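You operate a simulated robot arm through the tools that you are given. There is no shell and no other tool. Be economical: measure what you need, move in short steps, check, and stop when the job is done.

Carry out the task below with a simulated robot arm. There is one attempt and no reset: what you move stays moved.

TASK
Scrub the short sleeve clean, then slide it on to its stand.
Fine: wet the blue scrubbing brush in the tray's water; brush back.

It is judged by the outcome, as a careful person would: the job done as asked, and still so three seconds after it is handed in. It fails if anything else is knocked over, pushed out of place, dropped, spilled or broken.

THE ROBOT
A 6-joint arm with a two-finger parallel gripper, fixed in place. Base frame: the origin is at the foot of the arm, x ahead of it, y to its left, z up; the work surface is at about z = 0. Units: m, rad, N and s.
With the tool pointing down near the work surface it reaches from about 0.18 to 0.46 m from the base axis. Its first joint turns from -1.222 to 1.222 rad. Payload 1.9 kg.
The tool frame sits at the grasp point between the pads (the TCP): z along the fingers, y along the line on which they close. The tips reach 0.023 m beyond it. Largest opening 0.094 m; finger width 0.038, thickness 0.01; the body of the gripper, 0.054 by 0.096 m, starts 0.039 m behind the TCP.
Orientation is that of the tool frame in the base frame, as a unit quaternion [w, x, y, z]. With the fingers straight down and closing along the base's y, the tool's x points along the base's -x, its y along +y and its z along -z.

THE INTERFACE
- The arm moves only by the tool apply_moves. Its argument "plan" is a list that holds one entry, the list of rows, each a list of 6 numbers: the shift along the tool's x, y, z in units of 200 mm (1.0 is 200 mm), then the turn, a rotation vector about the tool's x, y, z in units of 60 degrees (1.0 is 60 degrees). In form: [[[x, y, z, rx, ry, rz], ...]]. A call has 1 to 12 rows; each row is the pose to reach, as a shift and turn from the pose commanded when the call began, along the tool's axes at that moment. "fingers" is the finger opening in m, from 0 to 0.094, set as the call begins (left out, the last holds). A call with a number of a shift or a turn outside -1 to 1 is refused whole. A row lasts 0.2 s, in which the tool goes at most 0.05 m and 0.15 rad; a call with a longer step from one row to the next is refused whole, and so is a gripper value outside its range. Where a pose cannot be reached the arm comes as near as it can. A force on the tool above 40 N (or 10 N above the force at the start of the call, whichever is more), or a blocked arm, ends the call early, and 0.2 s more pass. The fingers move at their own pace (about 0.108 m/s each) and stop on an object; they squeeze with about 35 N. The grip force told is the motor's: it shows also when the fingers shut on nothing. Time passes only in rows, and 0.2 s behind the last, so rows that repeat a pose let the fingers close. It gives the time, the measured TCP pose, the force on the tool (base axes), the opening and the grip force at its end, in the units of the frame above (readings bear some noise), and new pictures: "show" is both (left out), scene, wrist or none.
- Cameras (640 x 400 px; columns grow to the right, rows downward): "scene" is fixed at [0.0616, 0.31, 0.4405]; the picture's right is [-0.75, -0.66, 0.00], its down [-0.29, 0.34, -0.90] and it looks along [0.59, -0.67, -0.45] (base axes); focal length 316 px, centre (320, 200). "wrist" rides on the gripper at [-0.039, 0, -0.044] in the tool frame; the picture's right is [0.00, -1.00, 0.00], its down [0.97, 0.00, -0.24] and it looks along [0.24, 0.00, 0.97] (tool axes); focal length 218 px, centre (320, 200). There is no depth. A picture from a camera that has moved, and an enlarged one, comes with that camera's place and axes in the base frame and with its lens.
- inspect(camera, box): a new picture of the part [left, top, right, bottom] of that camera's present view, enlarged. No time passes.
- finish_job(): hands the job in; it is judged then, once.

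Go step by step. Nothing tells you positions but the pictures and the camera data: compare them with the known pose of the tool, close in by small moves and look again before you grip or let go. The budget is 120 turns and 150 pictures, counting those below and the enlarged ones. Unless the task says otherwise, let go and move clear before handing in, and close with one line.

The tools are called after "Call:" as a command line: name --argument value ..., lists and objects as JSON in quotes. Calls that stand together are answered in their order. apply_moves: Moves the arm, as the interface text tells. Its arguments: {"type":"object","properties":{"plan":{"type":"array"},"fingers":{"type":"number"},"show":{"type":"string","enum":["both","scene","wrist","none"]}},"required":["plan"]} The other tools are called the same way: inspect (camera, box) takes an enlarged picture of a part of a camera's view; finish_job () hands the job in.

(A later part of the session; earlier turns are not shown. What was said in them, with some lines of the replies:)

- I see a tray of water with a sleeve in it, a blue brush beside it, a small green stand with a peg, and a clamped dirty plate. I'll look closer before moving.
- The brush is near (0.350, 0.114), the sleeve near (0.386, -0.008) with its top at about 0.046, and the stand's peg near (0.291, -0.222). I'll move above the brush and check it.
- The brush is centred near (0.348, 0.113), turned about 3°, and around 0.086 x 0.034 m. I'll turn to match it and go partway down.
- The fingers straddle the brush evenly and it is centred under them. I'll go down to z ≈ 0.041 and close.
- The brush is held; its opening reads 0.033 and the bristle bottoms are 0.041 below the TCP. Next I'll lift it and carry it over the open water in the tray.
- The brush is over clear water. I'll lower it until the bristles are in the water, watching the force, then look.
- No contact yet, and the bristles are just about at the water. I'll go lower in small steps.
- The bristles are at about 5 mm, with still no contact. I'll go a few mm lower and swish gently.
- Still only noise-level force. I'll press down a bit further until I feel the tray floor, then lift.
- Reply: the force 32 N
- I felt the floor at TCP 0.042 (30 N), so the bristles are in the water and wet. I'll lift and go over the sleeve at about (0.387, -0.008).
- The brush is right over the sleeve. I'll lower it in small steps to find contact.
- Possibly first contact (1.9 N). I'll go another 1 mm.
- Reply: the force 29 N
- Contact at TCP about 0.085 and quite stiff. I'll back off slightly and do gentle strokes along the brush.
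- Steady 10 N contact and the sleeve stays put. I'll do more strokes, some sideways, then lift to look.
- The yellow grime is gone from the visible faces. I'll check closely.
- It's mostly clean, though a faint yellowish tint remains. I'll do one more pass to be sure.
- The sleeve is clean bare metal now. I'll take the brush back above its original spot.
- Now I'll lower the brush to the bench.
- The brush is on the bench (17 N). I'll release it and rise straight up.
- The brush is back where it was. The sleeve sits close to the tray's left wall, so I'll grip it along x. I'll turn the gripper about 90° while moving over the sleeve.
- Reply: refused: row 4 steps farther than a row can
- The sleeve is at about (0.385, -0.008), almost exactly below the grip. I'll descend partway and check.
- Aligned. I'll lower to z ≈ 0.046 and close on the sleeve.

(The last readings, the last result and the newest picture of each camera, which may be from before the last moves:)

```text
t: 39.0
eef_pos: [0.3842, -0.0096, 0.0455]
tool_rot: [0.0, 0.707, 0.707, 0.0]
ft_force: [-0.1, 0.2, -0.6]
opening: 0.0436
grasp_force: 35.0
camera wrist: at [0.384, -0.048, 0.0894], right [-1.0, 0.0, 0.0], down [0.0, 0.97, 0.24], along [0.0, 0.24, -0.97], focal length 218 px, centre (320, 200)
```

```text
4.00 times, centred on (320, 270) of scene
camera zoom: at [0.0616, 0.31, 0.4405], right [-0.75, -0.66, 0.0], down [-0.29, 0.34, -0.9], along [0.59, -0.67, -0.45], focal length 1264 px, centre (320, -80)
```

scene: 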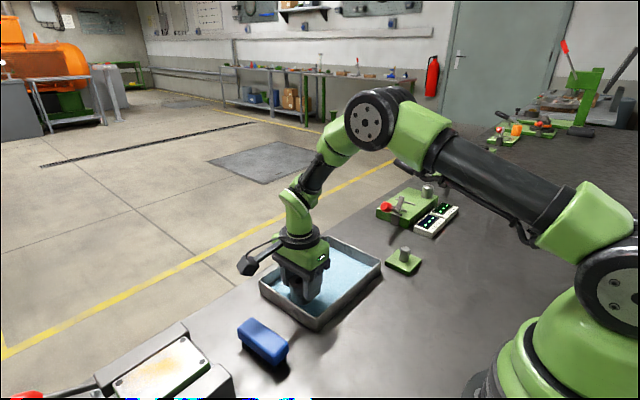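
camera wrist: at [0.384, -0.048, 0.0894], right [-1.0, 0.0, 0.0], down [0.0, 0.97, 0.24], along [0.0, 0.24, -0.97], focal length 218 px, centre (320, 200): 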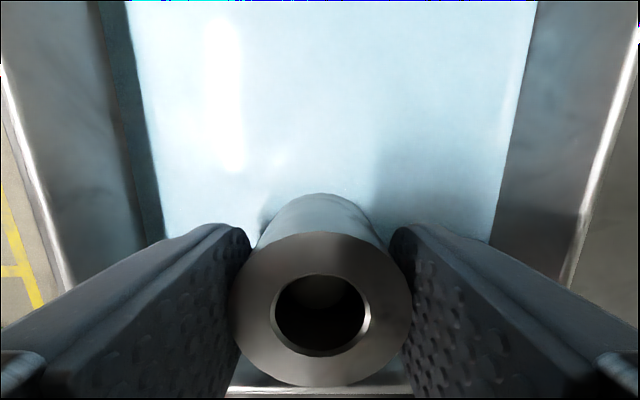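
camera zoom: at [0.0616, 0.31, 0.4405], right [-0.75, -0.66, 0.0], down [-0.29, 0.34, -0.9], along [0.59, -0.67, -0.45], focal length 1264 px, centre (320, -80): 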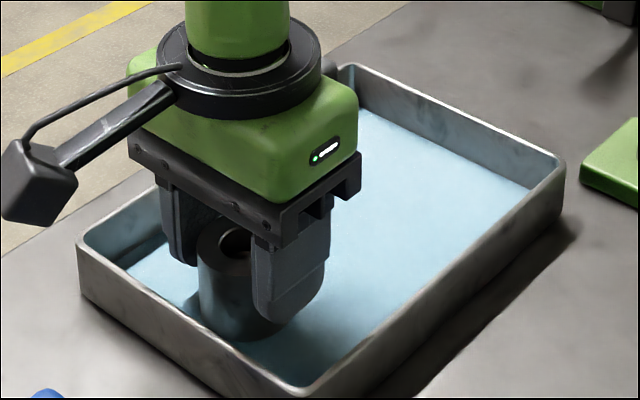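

The sleeve is held (0.0436) and centred. I'll lift it, then move toward the stand and stop short so the wrist camera can see the peg.

Call:
apply_moves --plan '[[[0, 0, -0.1, 0, 0, 0], [0, 0, -0.3, 0, 0, 0], [0, 0, -0.5, 0, 0, 0], [-0.12, -0.09, -0.55, 0, 0, 0], [-0.25, -0.18, -0.55, 0, 0, 0], [-0.38, -0.27, -0.55, 0, 0, 0], [-0.51, -0.36, -0.55, 0, 0, 0], [-0.65, -0.465, -0.55, 0, 0, 0], [-0.65, -0.465, -0.55, 0, 0, 0], [-0.65, -0.465, -0.55, 0, 0, 0]]]'

Call:
inspect --camera "scene" --box '[300, 190, 460, 290]'

Call:
inspect --camera "wrist" --box '[220, 0, 420, 125]'

```text
t: 41.2
eef_pos: [0.2908, -0.1408, 0.1553]
tool_rot: [0.001, 0.707, 0.708, 0.002]
ft_force: [0.5, 0.3, -1.6]
opening: 0.0434
grasp_force: 34.6
camera wrist: at [0.2906, -0.1786, 0.1992], right [-1.0, 0.0, 0.0], down [0.0, 0.97, 0.24], along [0.0, 0.24, -0.97], focal length 218 px, centre (320, 200)
```

scene: 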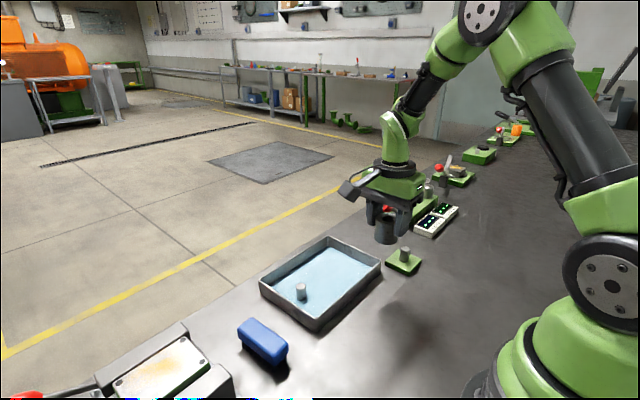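
wrist: 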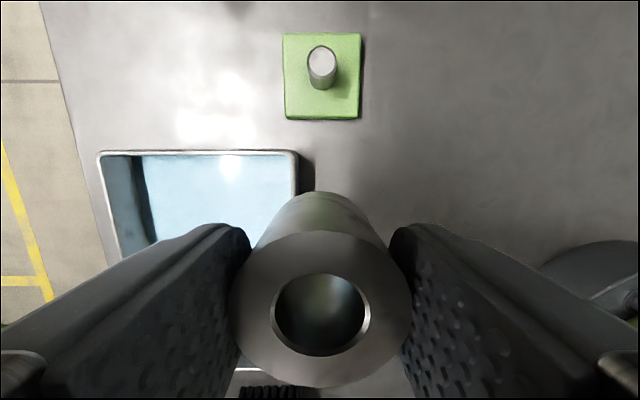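

```text
4.00 times, centred on (380, 240) of scene
camera zoom: at [0.0616, 0.31, 0.4405], right [-0.75, -0.66, 0.0], down [-0.29, 0.34, -0.9], along [0.59, -0.67, -0.45], focal length 1264 px, centre (80, 40)
```

zoom: 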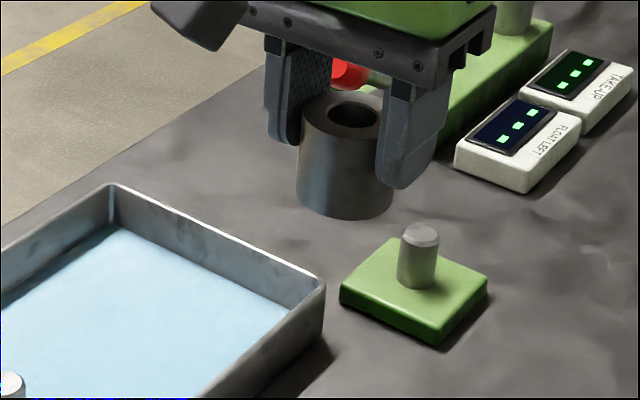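

```text
3.20 times, centred on (320, 62) of wrist
camera zoom: at [0.2906, -0.1786, 0.1992], right [-1.0, 0.0, 0.0], down [0.0, 0.97, 0.24], along [0.0, 0.24, -0.97], focal length 698 px, centre (320, 640)
```

zoom: 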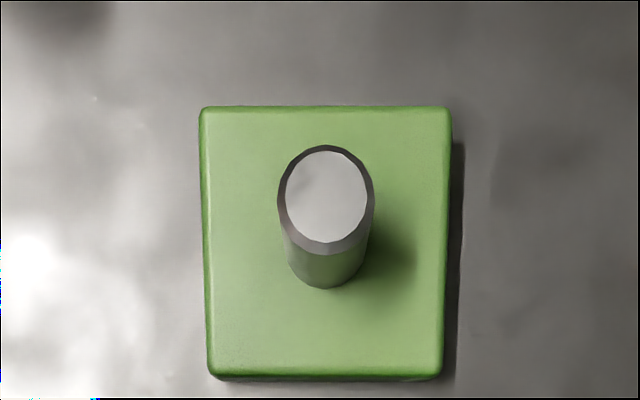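

The sleeve is held well. A small pin that was inside its bore stays standing in the tray, untouched. I estimate the stand's peg at about (0.2895, -0.231), top about 0.042, diameter 0.019. I'll move over it with clearance and compare.

Call:
apply_moves --plan '[[[-0.15, -0.003, 0.0, 0, 0, 0], [-0.3, -0.006, 0.0, 0, 0, 0], [-0.4, -0.006, 0.08, 0, 0, 0], [-0.45, -0.006, 0.16, 0, 0, 0], [-0.45, -0.006, 0.22, 0, 0, 0], [-0.45, -0.006, 0.22, 0, 0, 0]]]'

Call:
inspect --camera "scene" --box '[340, 200, 468, 280]'

Call:
inspect --camera "scene" --box '[270, 260, 334, 310]'

```text
t: 42.6
eef_pos: [0.29, -0.2299, 0.1123]
tool_rot: [0.001, 0.706, 0.708, 0.001]
ft_force: [0.7, -0.2, -2.4]
opening: 0.0432
grasp_force: 35.1
camera wrist: at [0.2901, -0.2688, 0.1555], right [-1.0, 0.0, 0.0], down [0.0, 0.97, 0.24], along [0.0, 0.24, -0.97], focal length 218 px, centre (320, 200)
```

scene: 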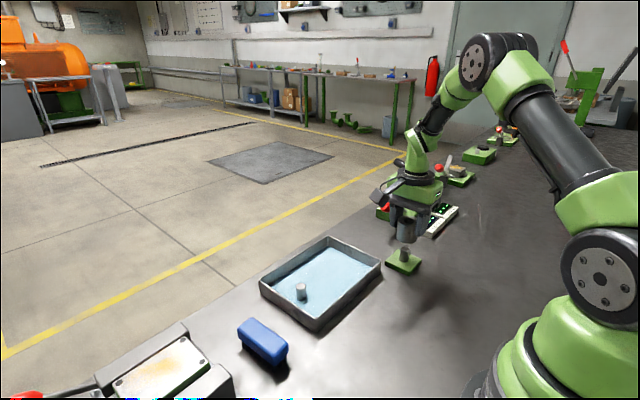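
wrist: 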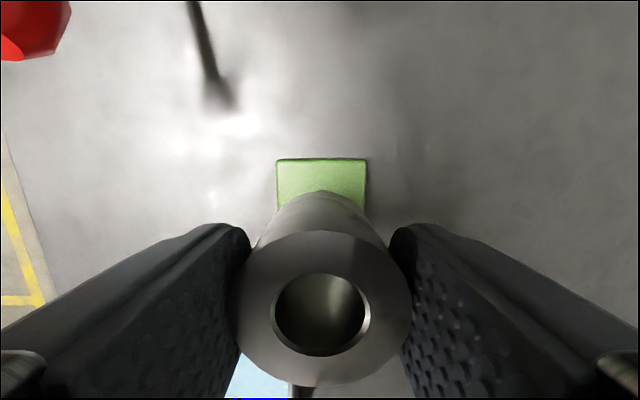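

```text
5.00 times, centred on (404, 240) of scene
camera zoom: at [0.0616, 0.31, 0.4405], right [-0.75, -0.66, 0.0], down [-0.29, 0.34, -0.9], along [0.59, -0.67, -0.45], focal length 1580 px, centre (-100, 0)
```

zoom: 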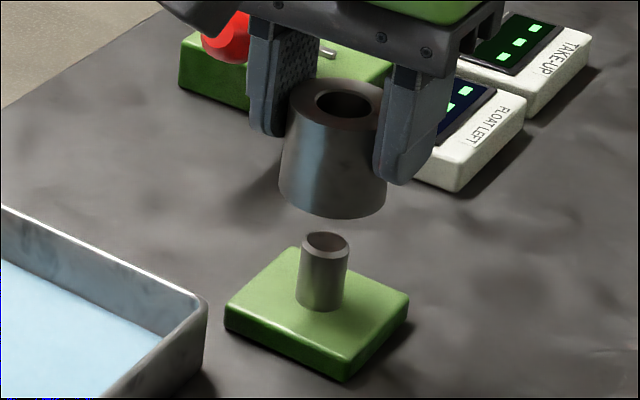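

```text
8.00 times, centred on (302, 285) of scene
camera zoom: at [0.0616, 0.31, 0.4405], right [-0.75, -0.66, 0.0], down [-0.29, 0.34, -0.9], along [0.59, -0.67, -0.45], focal length 2528 px, centre (464, -480)
```

zoom: 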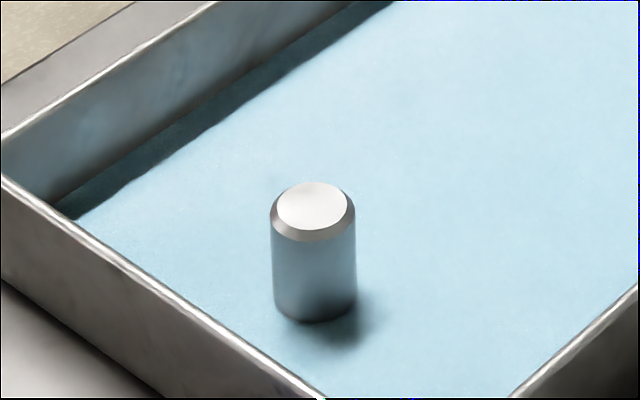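

Laterally the sleeve lines up with the peg in the scene view; the wrist estimate asks for about 1 mm more in -x and -y. I'll make that correction, lower to just above the peg, and look again.

Call:
apply_moves --plan '[[[-0.005, -0.004, 0.04, 0, 0, 0], [-0.005, -0.004, 0.08, 0, 0, 0], [-0.005, -0.004, 0.095, 0, 0, 0], [-0.005, -0.004, 0.095, 0, 0, 0]]]' --show "wrist"

Call:
inspect --camera "scene" --box '[372, 220, 436, 280]'

```text
t: 43.6
eef_pos: [0.29, -0.231, 0.0911]
tool_rot: [0.0, 0.707, 0.707, 0.001]
ft_force: [-0.7, 0.1, -2.5]
opening: 0.0437
grasp_force: 34.9
camera wrist: at [0.2895, -0.2701, 0.1361], right [-1.0, 0.0, 0.0], down [0.0, 0.97, 0.24], along [0.0, 0.24, -0.97], focal length 218 px, centre (320, 200)
```

wrist: 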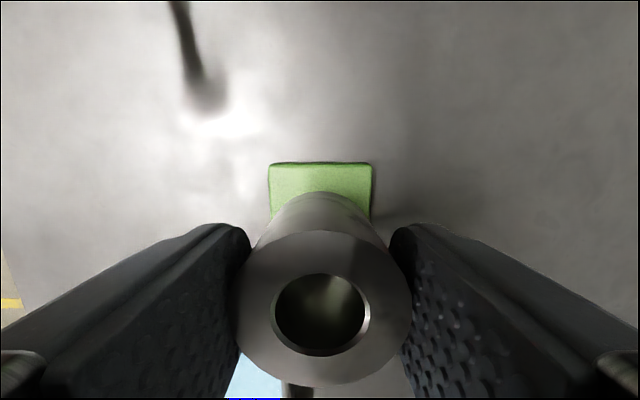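

```text
6.67 times, centred on (404, 250) of scene
camera zoom: at [0.0616, 0.31, 0.4405], right [-0.75, -0.66, 0.0], down [-0.29, 0.34, -0.9], along [0.59, -0.67, -0.45], focal length 2107 px, centre (-240, -133)
```

zoom: 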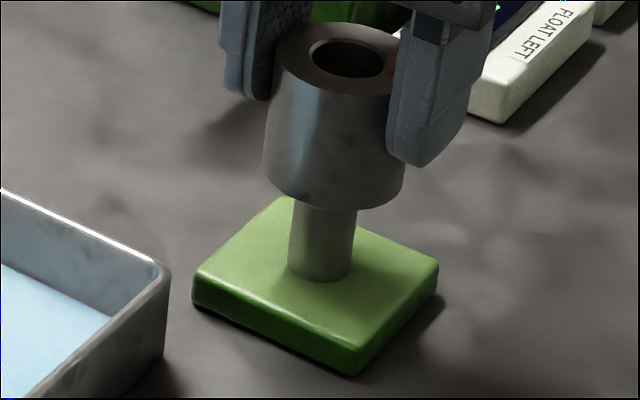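

The sleeve and peg line up within about 2 mm in both views. I'll lower gently and check the force.

Call:
apply_moves --plan '[[[0, 0, 0.01, 0, 0, 0], [0, 0, 0.02, 0, 0, 0], [0, 0, 0.03, 0, 0, 0], [0, 0, 0.04, 0, 0, 0], [0, 0, 0.04, 0, 0, 0]]]' --show "none"

Call:
inspect --camera "scene" --box '[372, 220, 436, 280]'

```text
t: 44.8
eef_pos: [0.2891, -0.2308, 0.0837]
tool_rot: [0.001, 0.707, 0.708, 0.0]
ft_force: [-0.1, 0.3, -2.8]
opening: 0.0435
grasp_force: 35.4
```

```text
6.67 times, centred on (404, 250) of scene
camera zoom: at [0.0616, 0.31, 0.4405], right [-0.75, -0.66, 0.0], down [-0.29, 0.34, -0.9], along [0.59, -0.67, -0.45], focal length 2107 px, centre (-240, -133)
```

zoom: 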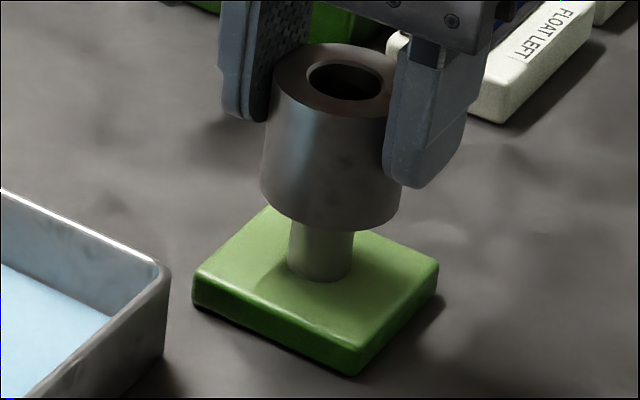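

No contact yet. I'll continue in small steps.

Call:
apply_moves --plan '[[[0, 0, 0.006, 0, 0, 0], [0, 0, 0.012, 0, 0, 0], [0, 0, 0.018, 0, 0, 0], [0, 0, 0.018, 0, 0, 0]]]' --show "none"

```text
t: 45.8
eef_pos: [0.2899, -0.2299, 0.0804]
tool_rot: [0.001, 0.707, 0.707, 0.001]
ft_force: [-0.4, -0.4, -1.7]
opening: 0.0436
grasp_force: 34.1
```

Call:
apply_moves --plan '[[[0, 0, 0.006, 0, 0, 0], [0, 0, 0.012, 0, 0, 0], [0, 0, 0.018, 0, 0, 0], [0, 0, 0.018, 0, 0, 0]]]' --show "none"

Call:
inspect --camera "wrist" --box '[240, 240, 400, 340]'

```text
t: 46.8
eef_pos: [0.2909, -0.2308, 0.0775]
tool_rot: [0.001, 0.707, 0.707, 0.0]
ft_force: [0.2, -0.2, -1.6]
opening: 0.0434
grasp_force: 35.2
```

```text
4.00 times, centred on (320, 290) of wrist
camera zoom: at [0.2896, -0.2697, 0.1208], right [-1.0, 0.0, 0.0], down [0.0, 0.97, 0.24], along [0.0, 0.24, -0.97], focal length 873 px, centre (320, -160)
```

zoom: 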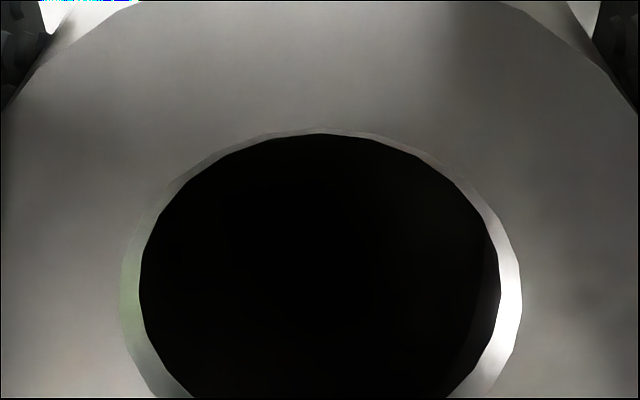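

No contact, so the peg has probably entered the bore. I'll continue down.

Call:
apply_moves --plan '[[[0, 0, 0.008, 0, 0, 0], [0, 0, 0.016, 0, 0, 0], [0, 0, 0.024, 0, 0, 0], [0, 0, 0.032, 0, 0, 0], [0, 0, 0.04, 0, 0, 0], [0, 0, 0.04, 0, 0, 0]]]' --show "none"

Call:
inspect --camera "scene" --box '[372, 220, 436, 280]'

```text
t: 48.2
eef_pos: [0.29, -0.2297, 0.0691]
tool_rot: [0.0, 0.707, 0.707, 0.002]
ft_force: [-1.2, 0.9, -1.7]
opening: 0.0436
grasp_force: 34.6
```

```text
6.67 times, centred on (404, 250) of scene
camera zoom: at [0.0616, 0.31, 0.4405], right [-0.75, -0.66, 0.0], down [-0.29, 0.34, -0.9], along [0.59, -0.67, -0.45], focal length 2107 px, centre (-240, -133)
```

zoom: 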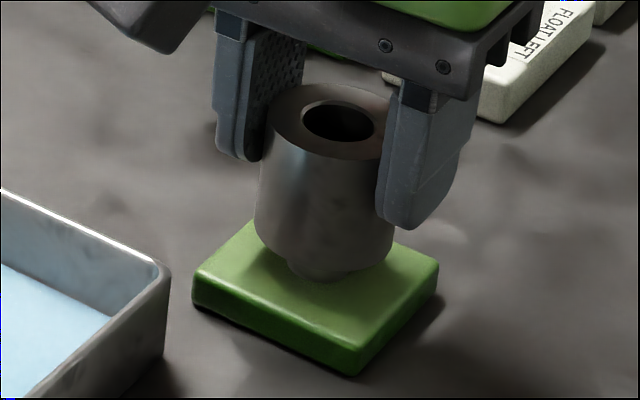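

The peg is well inside the bore. I'll continue toward seating it.

Call:
apply_moves --plan '[[[0, 0, 0.01, 0, 0, 0], [0, 0, 0.02, 0, 0, 0], [0, 0, 0.03, 0, 0, 0], [0, 0, 0.04, 0, 0, 0], [0, 0, 0.05, 0, 0, 0], [0, 0, 0.055, 0, 0, 0], [0, 0, 0.055, 0, 0, 0]]]' --show "none"

Call:
inspect --camera "scene" --box '[372, 220, 436, 280]'

```text
t: 49.8
eef_pos: [0.2899, -0.2307, 0.0586]
tool_rot: [0.0, 0.707, 0.707, 0.0]
ft_force: [-0.4, -0.6, -2.6]
opening: 0.0436
grasp_force: 35.1
```

```text
6.67 times, centred on (404, 250) of scene
camera zoom: at [0.0616, 0.31, 0.4405], right [-0.75, -0.66, 0.0], down [-0.29, 0.34, -0.9], along [0.59, -0.67, -0.45], focal length 2107 px, centre (-240, -133)
```

zoom: 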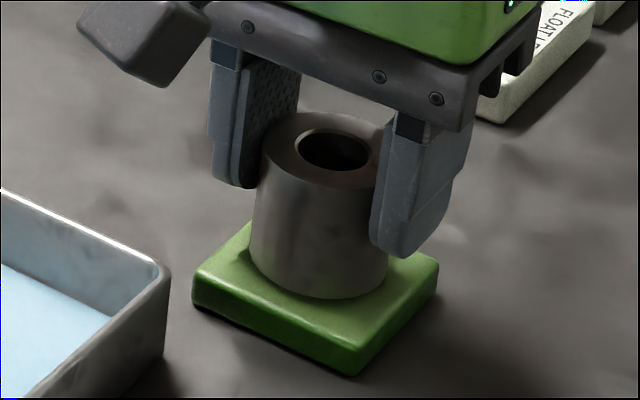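

Nearly seated. I'll lower in 1 mm steps until contact.

Call:
apply_moves --plan '[[[0, 0, 0.005, 0, 0, 0], [0, 0, 0.01, 0, 0, 0], [0, 0, 0.013, 0, 0, 0], [0, 0, 0.013, 0, 0, 0]]]' --show "none"

```text
t: 50.8
eef_pos: [0.2908, -0.2297, 0.0558]
tool_rot: [0.001, 0.707, 0.707, 0.0]
ft_force: [-16.2, 0.1, 28.3]
opening: 0.0434
grasp_force: 35.3
```

Contact at 28 N; it looks seated. I'll ease off slightly and check before releasing.

Call:
apply_moves --plan '[[[0, 0, -0.003, 0, 0, 0], [0, 0, -0.003, 0, 0, 0]]]' --show "wrist"

Call:
inspect --camera "scene" --box '[372, 220, 436, 280]'

```text
t: 51.4
eef_pos: [0.291, -0.2295, 0.0549]
tool_rot: [0.001, 0.706, 0.708, 0.0]
ft_force: [0.0, -9.2, -5.1]
opening: 0.0436
grasp_force: 34.9
camera wrist: at [0.2896, -0.2698, 0.0996], right [-1.0, 0.0, 0.0], down [0.0, 0.97, 0.24], along [0.0, 0.24, -0.97], focal length 218 px, centre (320, 200)
```

wrist: 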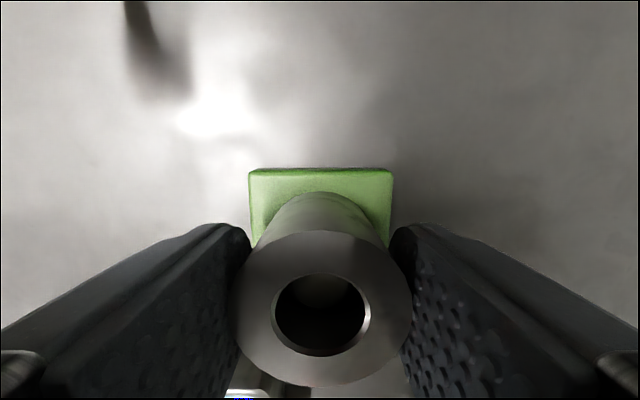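

```text
6.67 times, centred on (404, 250) of scene
camera zoom: at [0.0617, 0.3099, 0.4405], right [-0.75, -0.66, 0.0], down [-0.29, 0.34, -0.9], along [0.59, -0.67, -0.45], focal length 2107 px, centre (-240, -133)
```

zoom: 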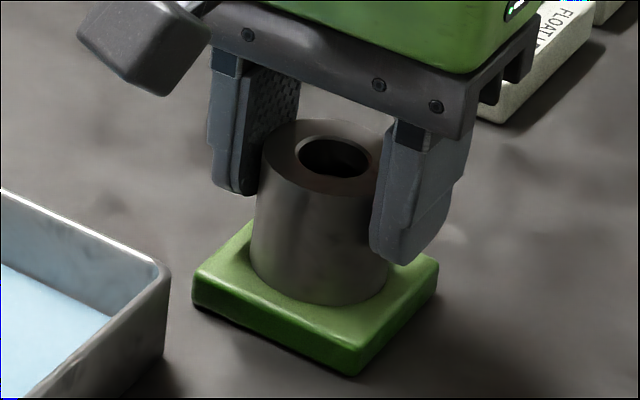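

The sleeve is seated flat on the stand. I'll open a little, then more, and rise straight up.

Call:
apply_moves --plan '[[[0, 0, 0, 0, 0, 0], [0, 0, 0, 0, 0, 0], [0, 0, 0, 0, 0, 0]]]' --fingers 0.07 --show "none"

Call:
apply_moves --plan '[[[0, 0, -0.1, 0, 0, 0], [0, 0, -0.3, 0, 0, 0], [0, 0, -0.5, 0, 0, 0], [0.1, 0, -0.6, 0, 0, 0], [0.3, 0, -0.6, 0, 0, 0], [0.3, 0, -0.6, 0, 0, 0]]]'

Call:
inspect --camera "scene" --box '[364, 210, 444, 280]'

Call:
inspect --camera "scene" --box '[200, 220, 400, 370]'

```text
t: 52.2
eef_pos: [0.2893, -0.2313, 0.0566]
tool_rot: [0.0, 0.706, 0.708, 0.001]
ft_force: [-0.3, -0.6, 0.2]
opening: 0.0701
grasp_force: 0.1
```

```text
t: 53.6
eef_pos: [0.2917, -0.1704, 0.1778]
tool_rot: [0.001, 0.706, 0.708, 0.0]
ft_force: [-0.4, 0.2, 0.8]
opening: 0.0701
grasp_force: 0.0
camera wrist: at [0.2919, -0.2102, 0.2217], right [-1.0, 0.0, 0.0], down [0.0, 0.97, 0.24], along [0.0, 0.24, -0.97], focal length 218 px, centre (320, 200)
```

scene: 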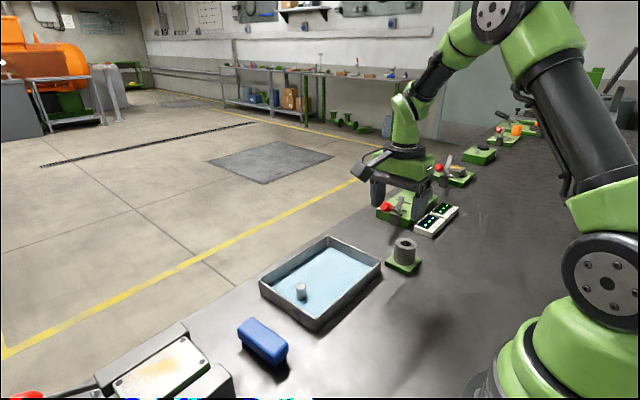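
wrist: 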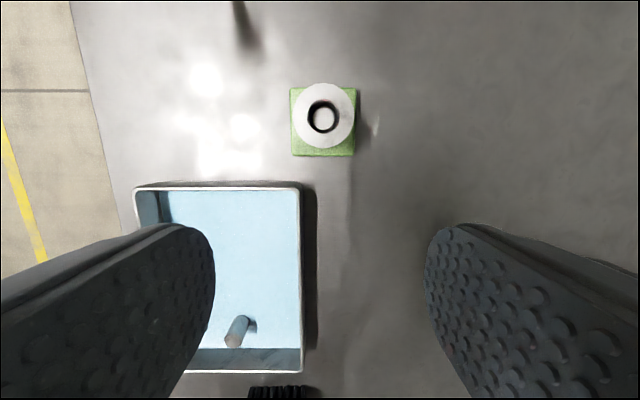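

```text
5.71 times, centred on (404, 245) of scene
camera zoom: at [0.0616, 0.31, 0.4405], right [-0.75, -0.66, 0.0], down [-0.29, 0.34, -0.9], along [0.59, -0.67, -0.45], focal length 1806 px, centre (-160, -57)
```

zoom: 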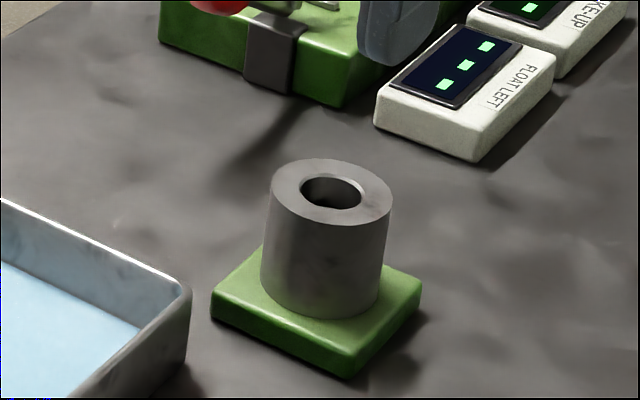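

```text
2.67 times, centred on (300, 295) of scene
camera zoom: at [0.0616, 0.31, 0.4405], right [-0.75, -0.66, 0.0], down [-0.29, 0.34, -0.9], along [0.59, -0.67, -0.45], focal length 843 px, centre (373, -53)
```

zoom: 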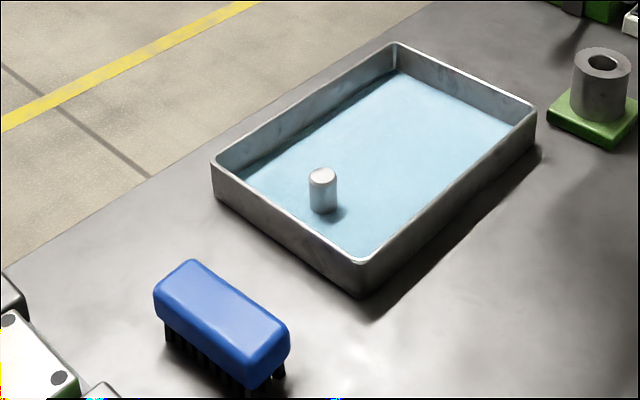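

The clean sleeve sits flat on its stand, the brush is back in place, and the tray is undisturbed with the arm clear. I'll hand it in.

Call:
finish_job

```text
The job is handed in.
```

I scrubbed the sleeve clean with the wetted blue brush and slid it on to its stand, put the brush back in its place, and moved the arm clear.
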